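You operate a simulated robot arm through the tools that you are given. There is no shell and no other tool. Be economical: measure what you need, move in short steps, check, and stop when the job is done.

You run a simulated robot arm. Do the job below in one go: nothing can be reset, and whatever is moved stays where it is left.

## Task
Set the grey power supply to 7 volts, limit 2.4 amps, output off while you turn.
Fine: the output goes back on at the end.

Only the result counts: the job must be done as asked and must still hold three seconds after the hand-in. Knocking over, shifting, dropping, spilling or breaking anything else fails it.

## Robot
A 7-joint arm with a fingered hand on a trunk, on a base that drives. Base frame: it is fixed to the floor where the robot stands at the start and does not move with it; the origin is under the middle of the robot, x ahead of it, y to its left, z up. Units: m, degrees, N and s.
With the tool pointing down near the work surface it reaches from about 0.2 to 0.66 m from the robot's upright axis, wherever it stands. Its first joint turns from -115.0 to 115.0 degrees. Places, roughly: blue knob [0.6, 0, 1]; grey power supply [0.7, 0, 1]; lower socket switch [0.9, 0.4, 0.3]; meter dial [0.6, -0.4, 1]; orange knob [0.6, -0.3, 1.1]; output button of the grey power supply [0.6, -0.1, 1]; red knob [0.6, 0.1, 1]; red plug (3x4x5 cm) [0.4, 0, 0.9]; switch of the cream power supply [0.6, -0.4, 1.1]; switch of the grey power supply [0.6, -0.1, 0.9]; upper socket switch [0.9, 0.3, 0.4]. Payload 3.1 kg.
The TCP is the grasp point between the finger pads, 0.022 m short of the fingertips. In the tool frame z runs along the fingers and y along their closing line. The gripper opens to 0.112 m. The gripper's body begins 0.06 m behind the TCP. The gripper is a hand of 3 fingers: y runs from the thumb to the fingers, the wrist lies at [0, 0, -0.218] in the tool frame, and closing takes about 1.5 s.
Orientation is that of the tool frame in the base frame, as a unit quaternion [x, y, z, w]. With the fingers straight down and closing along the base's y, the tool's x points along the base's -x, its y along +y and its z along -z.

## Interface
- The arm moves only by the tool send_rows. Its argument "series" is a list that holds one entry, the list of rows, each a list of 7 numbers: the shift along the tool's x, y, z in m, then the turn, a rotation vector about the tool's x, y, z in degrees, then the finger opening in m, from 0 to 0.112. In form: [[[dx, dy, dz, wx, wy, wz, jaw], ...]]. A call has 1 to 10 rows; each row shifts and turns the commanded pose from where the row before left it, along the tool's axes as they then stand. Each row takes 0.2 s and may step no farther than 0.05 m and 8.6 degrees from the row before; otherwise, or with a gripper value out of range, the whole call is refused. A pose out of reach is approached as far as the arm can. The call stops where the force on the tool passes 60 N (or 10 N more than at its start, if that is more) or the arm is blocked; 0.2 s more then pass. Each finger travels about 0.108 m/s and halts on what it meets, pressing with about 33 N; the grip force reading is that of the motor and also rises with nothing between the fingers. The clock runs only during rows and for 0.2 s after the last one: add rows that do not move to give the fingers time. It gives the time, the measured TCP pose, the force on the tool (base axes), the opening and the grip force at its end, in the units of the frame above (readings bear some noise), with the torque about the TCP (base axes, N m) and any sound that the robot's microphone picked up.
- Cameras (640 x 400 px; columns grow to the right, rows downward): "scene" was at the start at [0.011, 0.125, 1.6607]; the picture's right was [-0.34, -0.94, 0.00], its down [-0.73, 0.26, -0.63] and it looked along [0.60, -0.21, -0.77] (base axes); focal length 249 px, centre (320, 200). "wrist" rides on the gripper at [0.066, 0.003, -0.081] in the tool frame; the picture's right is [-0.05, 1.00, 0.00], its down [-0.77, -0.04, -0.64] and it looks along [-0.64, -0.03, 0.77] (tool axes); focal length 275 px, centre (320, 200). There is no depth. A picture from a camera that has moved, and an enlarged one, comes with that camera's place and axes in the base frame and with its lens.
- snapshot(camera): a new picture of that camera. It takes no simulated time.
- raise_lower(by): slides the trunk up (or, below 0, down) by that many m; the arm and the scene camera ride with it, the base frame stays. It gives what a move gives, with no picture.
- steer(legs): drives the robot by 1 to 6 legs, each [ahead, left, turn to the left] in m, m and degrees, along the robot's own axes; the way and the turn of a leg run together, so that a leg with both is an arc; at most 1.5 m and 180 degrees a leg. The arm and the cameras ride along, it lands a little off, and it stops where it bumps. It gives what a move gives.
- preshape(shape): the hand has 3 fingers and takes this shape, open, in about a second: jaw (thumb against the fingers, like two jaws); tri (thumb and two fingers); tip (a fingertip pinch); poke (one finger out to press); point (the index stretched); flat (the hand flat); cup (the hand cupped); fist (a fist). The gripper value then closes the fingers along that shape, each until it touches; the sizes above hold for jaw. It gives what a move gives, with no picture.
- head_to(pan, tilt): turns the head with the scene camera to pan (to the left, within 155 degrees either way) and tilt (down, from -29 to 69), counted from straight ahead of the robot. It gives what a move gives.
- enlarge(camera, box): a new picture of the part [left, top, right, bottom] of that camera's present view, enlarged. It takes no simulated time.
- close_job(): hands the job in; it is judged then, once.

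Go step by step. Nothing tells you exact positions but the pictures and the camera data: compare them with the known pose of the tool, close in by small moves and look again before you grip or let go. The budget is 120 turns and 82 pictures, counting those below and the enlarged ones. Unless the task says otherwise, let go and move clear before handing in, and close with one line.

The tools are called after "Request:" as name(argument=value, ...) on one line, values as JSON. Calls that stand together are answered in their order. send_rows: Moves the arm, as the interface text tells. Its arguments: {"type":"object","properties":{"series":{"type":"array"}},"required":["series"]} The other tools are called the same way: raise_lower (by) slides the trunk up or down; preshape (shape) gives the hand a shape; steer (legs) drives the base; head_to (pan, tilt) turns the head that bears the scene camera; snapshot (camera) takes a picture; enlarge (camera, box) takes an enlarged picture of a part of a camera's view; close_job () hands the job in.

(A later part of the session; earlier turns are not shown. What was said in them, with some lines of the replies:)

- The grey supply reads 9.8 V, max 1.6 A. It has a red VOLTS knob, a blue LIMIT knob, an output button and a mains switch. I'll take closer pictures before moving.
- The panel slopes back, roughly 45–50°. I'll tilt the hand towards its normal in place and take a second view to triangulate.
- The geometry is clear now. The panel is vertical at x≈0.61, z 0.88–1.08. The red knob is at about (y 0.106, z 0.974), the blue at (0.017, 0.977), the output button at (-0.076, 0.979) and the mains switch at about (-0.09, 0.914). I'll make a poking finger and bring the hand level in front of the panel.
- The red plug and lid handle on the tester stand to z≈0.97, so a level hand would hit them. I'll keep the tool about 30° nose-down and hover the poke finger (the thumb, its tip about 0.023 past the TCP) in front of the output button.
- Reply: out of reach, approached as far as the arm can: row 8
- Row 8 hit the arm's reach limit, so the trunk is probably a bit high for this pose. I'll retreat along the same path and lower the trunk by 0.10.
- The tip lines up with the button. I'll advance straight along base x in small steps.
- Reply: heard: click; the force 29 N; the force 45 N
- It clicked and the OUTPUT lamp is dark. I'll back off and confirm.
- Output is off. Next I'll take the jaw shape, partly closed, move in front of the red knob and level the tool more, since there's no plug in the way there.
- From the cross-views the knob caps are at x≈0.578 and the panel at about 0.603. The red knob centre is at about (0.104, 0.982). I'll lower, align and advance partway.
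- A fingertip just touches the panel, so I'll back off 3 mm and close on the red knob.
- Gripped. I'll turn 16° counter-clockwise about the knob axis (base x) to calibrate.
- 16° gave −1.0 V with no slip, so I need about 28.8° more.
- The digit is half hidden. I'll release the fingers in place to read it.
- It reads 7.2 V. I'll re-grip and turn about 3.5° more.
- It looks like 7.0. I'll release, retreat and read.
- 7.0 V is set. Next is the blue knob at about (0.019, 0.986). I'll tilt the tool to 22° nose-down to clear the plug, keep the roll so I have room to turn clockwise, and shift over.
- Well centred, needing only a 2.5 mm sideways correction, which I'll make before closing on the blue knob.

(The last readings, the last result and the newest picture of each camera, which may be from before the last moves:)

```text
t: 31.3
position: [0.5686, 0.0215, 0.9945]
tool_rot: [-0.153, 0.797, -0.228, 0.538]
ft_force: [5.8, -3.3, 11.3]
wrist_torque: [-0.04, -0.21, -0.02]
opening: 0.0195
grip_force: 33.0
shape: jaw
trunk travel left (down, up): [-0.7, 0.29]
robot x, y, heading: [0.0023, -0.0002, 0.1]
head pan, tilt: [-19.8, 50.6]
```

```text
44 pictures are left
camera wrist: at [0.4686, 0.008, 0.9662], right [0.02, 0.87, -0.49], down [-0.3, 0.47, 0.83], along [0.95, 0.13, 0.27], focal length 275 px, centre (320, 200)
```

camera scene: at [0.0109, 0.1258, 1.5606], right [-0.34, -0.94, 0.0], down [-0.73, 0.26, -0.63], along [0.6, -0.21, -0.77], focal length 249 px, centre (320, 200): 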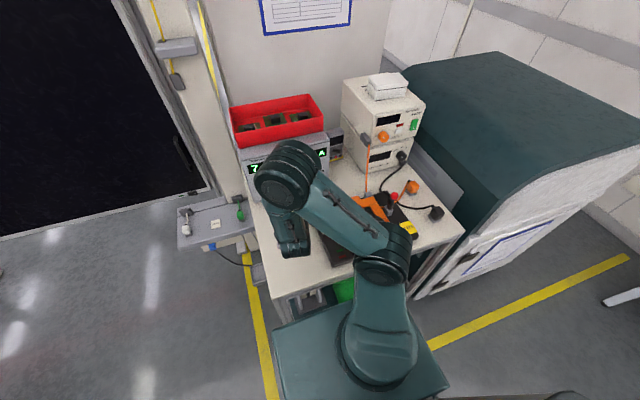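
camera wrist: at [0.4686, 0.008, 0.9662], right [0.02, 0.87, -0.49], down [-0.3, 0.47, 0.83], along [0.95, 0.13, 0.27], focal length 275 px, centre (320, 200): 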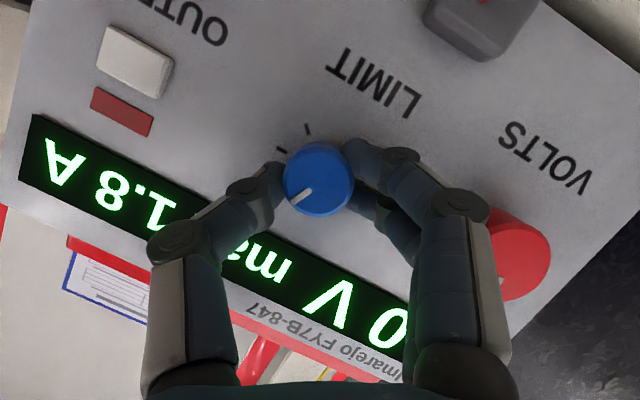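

1.8 A, so 16° adds about 0.2 A. I'll turn 32° more and check.

Request:
send_rows(series=[[[0, 0, 0, -3.0, 0, 7.42, 0.015], [0, 0, 0, -3.0, 0, 7.42, 0.015], [0, 0, 0, -3.0, 0, 7.42, 0.015], [0, 0, 0, -3.0, 0, 7.42, 0.015], [0, 0, 0, 0, 0, 0, 0.015]]])

Request:
snapshot(camera="wrist")

```text
t: 32.5
position: [0.5683, 0.0197, 0.9943]
tool_rot: [0.002, 0.828, 0.001, 0.56]
ft_force: [7.7, -11.4, 18.4]
wrist_torque: [-0.07, -0.35, -0.19]
opening: 0.0196
grip_force: 33.2
shape: jaw
trunk travel left (down, up): [-0.7, 0.29]
robot x, y, heading: [0.0044, 0.0017, -0.1]
head pan, tilt: [-19.8, 50.6]
```

```text
43 pictures are left
camera wrist: at [0.4685, 0.0231, 0.9632], right [0.02, 1.0, 0.05], down [-0.3, -0.04, 0.95], along [0.95, -0.03, 0.3], focal length 275 px, centre (320, 200)
```

wrist: 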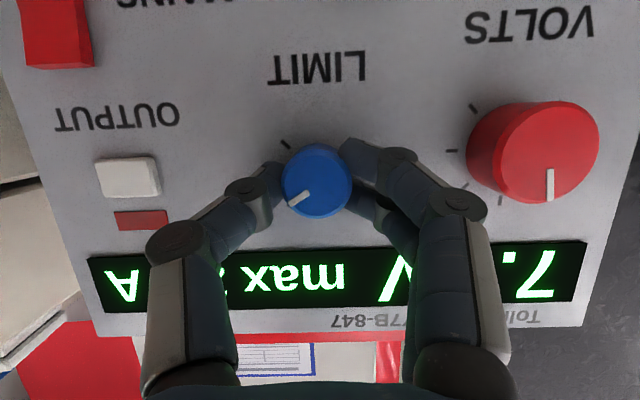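

Request:
enlarge(camera="scene", box=[230, 110, 350, 210])

```text
4.00 times, centred on (290, 160) of scene
camera zoom: at [0.01, 0.122, 1.5611], right [-0.34, -0.94, 0.0], down [-0.73, 0.26, -0.63], along [0.6, -0.21, -0.77], focal length 995 px, centre (440, 360)
```

zoom: 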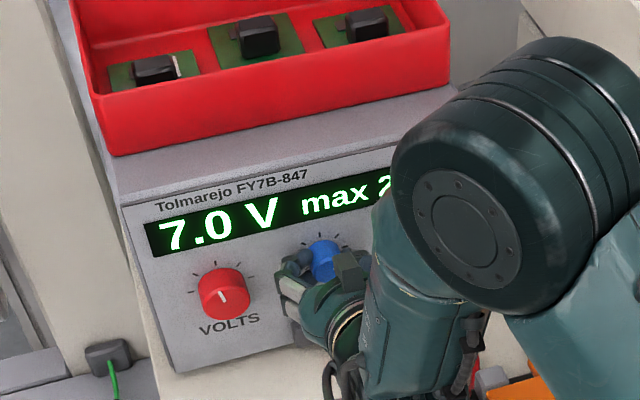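

It now shows 2.something. I'll release and back off to read it and relieve the side load.

Request:
send_rows(series=[[[0, 0, 0, 0, 0, 0, 0.045], [0, 0, 0, 0, 0, 0, 0.065], [0, 0, 0, 0, 0, 0, 0.065], [0.0112, 0, -0.0278, 0, 0, 0, 0.065], [0, 0, 0, 0, 0, 0, 0.065]]])

Request:
snapshot(camera="wrist")

```text
t: 33.7
position: [0.5376, 0.023, 0.9921]
tool_rot: [-0.001, 0.829, 0.0, 0.559]
ft_force: [-0.3, 0.5, 0.7]
wrist_torque: [-0.04, 0.05, -0.02]
opening: 0.0645
grip_force: 0.0
shape: jaw
trunk travel left (down, up): [-0.7, 0.29]
robot x, y, heading: [0.0018, -0.0017, -0.0]
head pan, tilt: [-19.8, 50.6]
```

```text
41 pictures are left
camera wrist: at [0.438, 0.0253, 0.9619], right [0.02, 1.0, 0.04], down [-0.3, -0.03, 0.95], along [0.95, -0.03, 0.3], focal length 275 px, centre (320, 200)
```

wrist: 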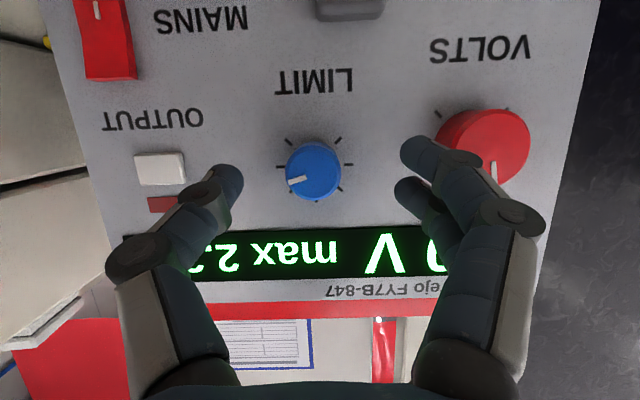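

Request:
enlarge(camera="wrist", box=[140, 120, 380, 300])

```text
2.22 times, centred on (260, 210) of wrist
camera zoom: at [0.438, 0.0253, 0.9619], right [0.02, 1.0, 0.04], down [-0.3, -0.03, 0.95], along [0.95, -0.03, 0.3], focal length 612 px, centre (453, 178)
```

zoom: 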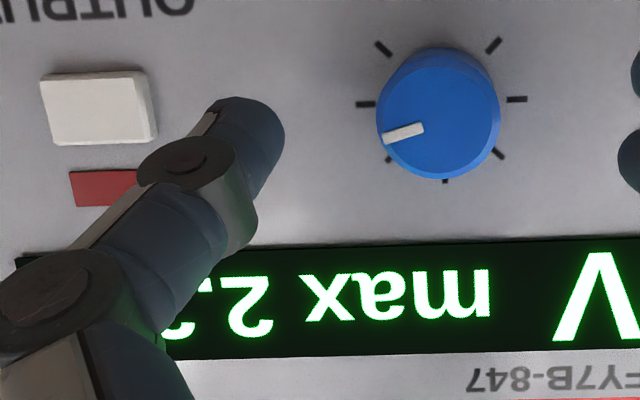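

Partly hidden (2.2 or 2.3). I'll roll the hand back counter-clockwise 44° about the knob axis, which also exposes the display, and re-grip from there.

Request:
send_rows(series=[[[0, 0, 0, 3.0, 0, -7.42, 0.065], [0, 0, 0, 3.0, 0, -7.42, 0.065], [0, 0, 0, 3.0, 0, -7.42, 0.065], [0, 0, 0, 3.0, 0, -7.42, 0.065], [0, 0, 0, 3.0, 0, -7.42, 0.065], [0, 0, 0, 1.5, 0, -3.71, 0.065], [0, 0, 0, 0, 0, 0, 0.065]]])

Request:
snapshot(camera="wrist")

```text
t: 35.3
position: [0.5377, 0.0223, 0.9938]
tool_rot: [-0.21, 0.768, -0.311, 0.519]
ft_force: [0.6, 0.4, -0.3]
wrist_torque: [0.0, 0.01, 0.01]
opening: 0.0646
grip_force: 0.1
shape: jaw
trunk travel left (down, up): [-0.7, 0.29]
robot x, y, heading: [-0.005, -0.002, 0.3]
head pan, tilt: [-19.8, 50.6]
```

```text
39 pictures are left
camera wrist: at [0.4393, 0.0034, 0.9697], right [0.02, 0.75, -0.67], down [-0.3, 0.64, 0.71], along [0.95, 0.19, 0.24], focal length 275 px, centre (320, 200)
```

wrist: 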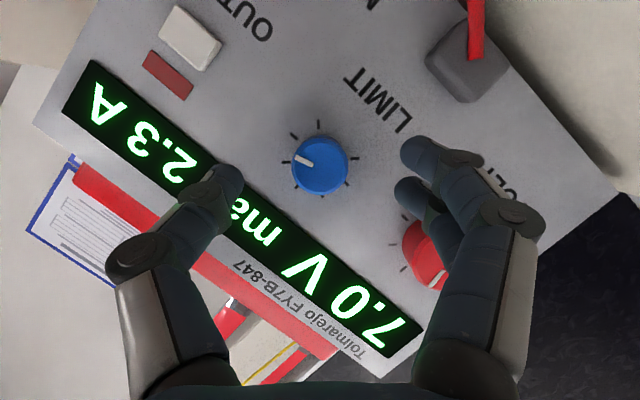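

2.3 A, so one more 0.1 A (about 7°). Re-gripping and turning.

Request:
send_rows(series=[[[-0.0056, 0, 0.0139, 0, 0, 0, 0.065], [-0.0056, -0.001, 0.0139, 0, 0, 0, 0.065], [0, 0, 0, 0, 0, 0, 0.045], [0, 0, 0, 0, 0, 0, 0.03], [0, 0, 0, 0, 0, 0, 0.015], [0, 0, 0, 0, 0, 0, 0.015], [0, 0, 0, 0, 0, 0, 0.015], [0, 0, 0, -2.55, 0, 6.3, 0.015], [0, 0, 0, 0, 0, 0, 0.015]]])

Request:
snapshot(camera="wrist")

```text
t: 37.3
position: [0.5674, 0.0208, 0.9955]
tool_rot: [-0.179, 0.786, -0.264, 0.53]
ft_force: [2.3, -2.0, 5.1]
wrist_torque: [-0.04, -0.08, 0.0]
opening: 0.0191
grip_force: 33.1
shape: jaw
trunk travel left (down, up): [-0.7, 0.29]
robot x, y, heading: [-0.0005, -0.0, -0.2]
head pan, tilt: [-19.8, 50.6]
```

```text
38 pictures are left
camera wrist: at [0.4685, 0.0048, 0.9687], right [0.02, 0.82, -0.57], down [-0.3, 0.55, 0.78], along [0.95, 0.16, 0.26], focal length 275 px, centre (320, 200)
```

wrist: 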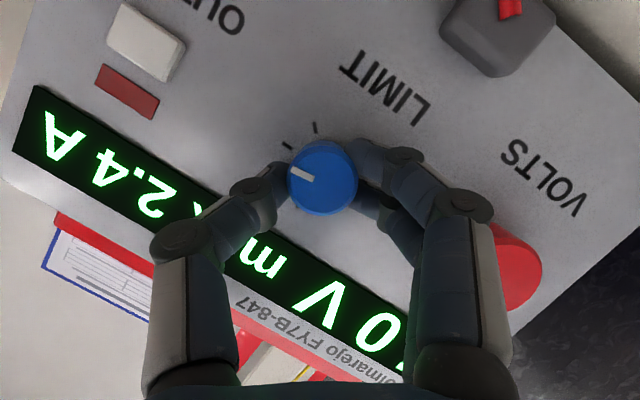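

2.4 A. I'll release, retreat and verify both values.

Request:
send_rows(series=[[[0, 0, 0, 0, 0, 0, 0.045], [0, 0, 0, 0, 0, 0, 0.065], [0, 0, 0, 0, 0, 0, 0.065], [0.0112, 0, -0.0278, 0, 0, 0, 0.065], [0.0112, 0, -0.0278, 0, 0, 0, 0.065], [0, 0, 0, 0, 0, 0, 0.065]]])

Request:
snapshot(camera="wrist")

```text
t: 38.7
position: [0.5055, 0.0216, 0.9922]
tool_rot: [-0.18, 0.786, -0.265, 0.53]
ft_force: [-0.1, -0.3, -0.4]
wrist_torque: [0.03, -0.01, 0.04]
opening: 0.0645
grip_force: 0.2
shape: jaw
trunk travel left (down, up): [-0.7, 0.29]
robot x, y, heading: [0.001, 0.0007, -0.0]
head pan, tilt: [-19.8, 50.6]
```

```text
37 pictures are left
camera wrist: at [0.4067, 0.005, 0.9669], right [0.02, 0.82, -0.57], down [-0.3, 0.55, 0.78], along [0.95, 0.16, 0.26], focal length 275 px, centre (320, 200)
```

wrist: 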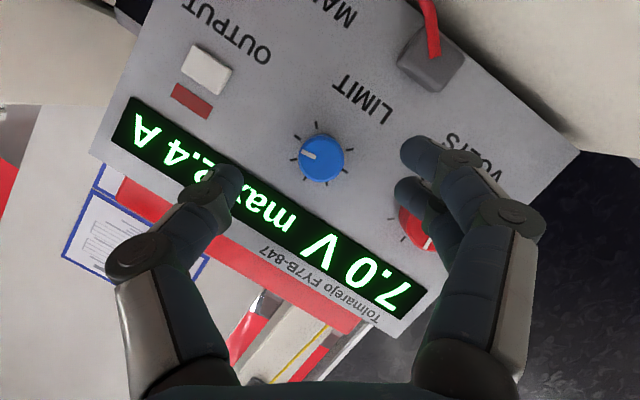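

Both values are right: 7.0 V and max 2.4 A. Next I'll undo the roll, go back to the 30° tilt and poke shape, and return to the output button.

Request:
send_rows(series=[[[0, 0, -0.01, 0, 0, 0, 0.065], [0, 0, 0, -2.78, 0, 6.86, 0.065], [0, 0, 0, -2.78, 0, 6.86, 0.065], [0, 0, 0, -2.78, 0, 6.86, 0.065], [0, 0, 0, -2.78, 0, 6.86, 0.065], [0, 0, 0, -2.78, 0, 6.86, 0.065], [0, -0.033, 0, 0, 8, 0, 0.065], [0, -0.033, 0, 0, 0, 0, 0.065], [0, -0.03, 0, 0, 0, 0, 0.065], [0, 0, 0, 0, 0, 0, 0.065]]])

Request:
preshape(shape="poke")

Request:
snapshot(camera="wrist")

```text
t: 40.9
position: [0.4978, -0.0744, 0.9974]
tool_rot: [-0.001, 0.866, -0.003, 0.499]
ft_force: [-0.4, -0.2, -0.3]
wrist_torque: [0.01, 0.01, -0.05]
opening: 0.0647
grip_force: 0.2
shape: jaw
trunk travel left (down, up): [-0.7, 0.29]
robot x, y, heading: [0.0017, 0.0016, -0.0]
head pan, tilt: [-19.8, 50.6]
```

```text
t: 41.8
position: [0.4979, -0.0745, 0.999]
tool_rot: [-0.002, 0.866, -0.002, 0.5]
ft_force: [0.4, -0.3, -0.4]
wrist_torque: [0.01, 0.0, -0.02]
opening: 0.0
grip_force: 0.0
shape: poke
trunk travel left (down, up): [-0.7, 0.29]
robot x, y, heading: [0.001, 0.0011, 0.1]
head pan, tilt: [-19.8, 50.6]
```

```text
36 pictures are left
camera wrist: at [0.3946, -0.0706, 0.9817], right [0.02, 1.0, 0.04], down [-0.16, -0.03, 0.99], along [0.99, -0.03, 0.16], focal length 275 px, centre (320, 200)
```

wrist: 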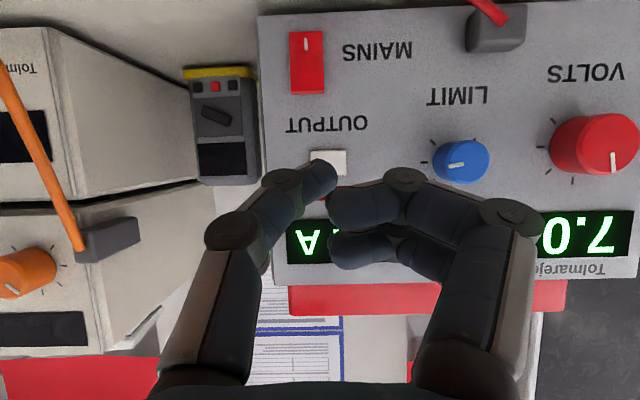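

Request:
send_rows(series=[[[-0.007, 0, 0.0162, 0, 0, 0, 0.112], [-0.00875, 0, 0.01516, 0, 0, 0, 0.112], [-0.00875, 0, 0.01516, 0, 0, 0, 0.112], [-0.0075, 0, 0.013, 0, 0, 0, 0.112], [0, 0, 0, 0, 0, 0, 0.112]]])

Request:
snapshot(camera="wrist")

```text
t: 43.0
position: [0.5662, -0.0725, 0.9956]
tool_rot: [0.0, 0.866, -0.003, 0.5]
ft_force: [0.3, -0.2, 0.0]
wrist_torque: [0.02, 0.0, 0.02]
opening: 0.0001
grip_force: 0.1
shape: poke
trunk travel left (down, up): [-0.7, 0.29]
robot x, y, heading: [0.0018, 0.0001, -0.1]
head pan, tilt: [-19.8, 50.6]
```

```text
35 pictures are left
camera wrist: at [0.4625, -0.0694, 0.9783], right [0.02, 1.0, 0.04], down [-0.17, -0.03, 0.99], along [0.99, -0.03, 0.16], focal length 275 px, centre (320, 200)
```

wrist: 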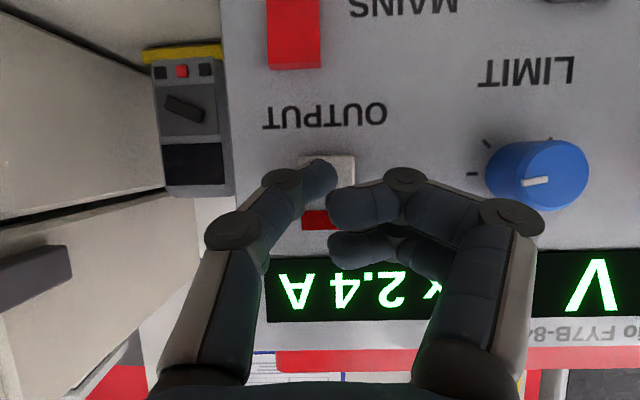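

Aligned as before, so I'll press.

Request:
send_rows(series=[[[-0.0025, 0, 0.0043, 0, 0, 0, 0.112], [-0.0025, 0, 0.0043, 0, 0, 0, 0.112], [-0.001, 0, 0.0017, 0, 0, 0, 0.112]]])

```text
t: 43.8
position: [0.5733, -0.0745, 0.9954]
tool_rot: [-0.002, 0.867, -0.002, 0.498]
ft_force: [-26.7, -3.6, -7.7]
wrist_torque: [-0.05, 0.39, 0.03]
opening: 0.0
grip_force: 0.0
shape: poke
trunk travel left (down, up): [-0.7, 0.29]
robot x, y, heading: [-0.0008, -0.0023, -0.2]
head pan, tilt: [-19.8, 50.6]
heard: click
```

Clicked. I'll retreat well clear and verify.

Request:
send_rows(series=[[[0.01, 0, -0.0173, 0, 0, 0, 0.112], [0.01, 0, -0.0173, 0, 0, 0, 0.112], [0.01, 0, -0.0173, 0, 0, 0, 0.112], [0.01, 0, -0.0173, 0, 0, 0, 0.112], [-0.035, 0, -0.02, 0, 0, 0, 0.112], [-0.035, 0, -0.02, 0, 0, 0, 0.112], [0, 0, 0, 0, 0, 0, 0.112]]])

Request:
snapshot(camera="scene")

Request:
enlarge(camera="scene", box=[220, 80, 380, 210])

```text
t: 45.4
position: [0.4987, -0.0709, 1.074]
tool_rot: [-0.002, 0.866, -0.002, 0.499]
ft_force: [0.4, -0.3, -0.1]
wrist_torque: [-0.02, 0.03, -0.03]
opening: 0.0002
grip_force: 0.1
shape: poke
trunk travel left (down, up): [-0.7, 0.29]
robot x, y, heading: [-0.0018, -0.0032, 0.0]
head pan, tilt: [-19.8, 50.6]
```

```text
34 pictures are left
camera scene: at [0.0115, 0.1249, 1.5607], right [-0.34, -0.94, 0.0], down [-0.73, 0.26, -0.63], along [0.6, -0.21, -0.77], focal length 249 px, centre (320, 200)
```

scene: 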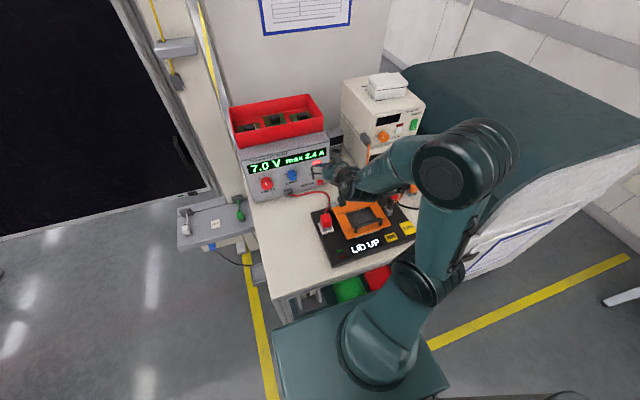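

```text
3.08 times, centred on (300, 145) of scene
camera zoom: at [0.0115, 0.1249, 1.5607], right [-0.34, -0.94, 0.0], down [-0.73, 0.26, -0.63], along [0.6, -0.21, -0.77], focal length 765 px, centre (382, 369)
```

zoom: 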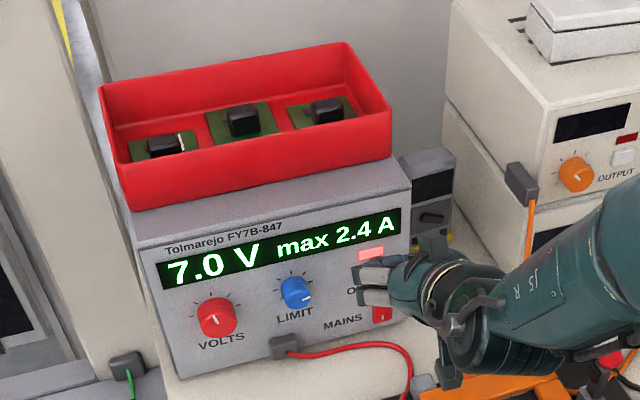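

The display reads 7.0 V and max 2.4 A, the output lamp is lit, and the hand is clear. I'm handing in.

Request:
close_job()

```text
The job is handed in.
```

The grey power supply is set to 7.0 V with a 2.4 A limit. The output was off while I turned the knobs and is back on now.
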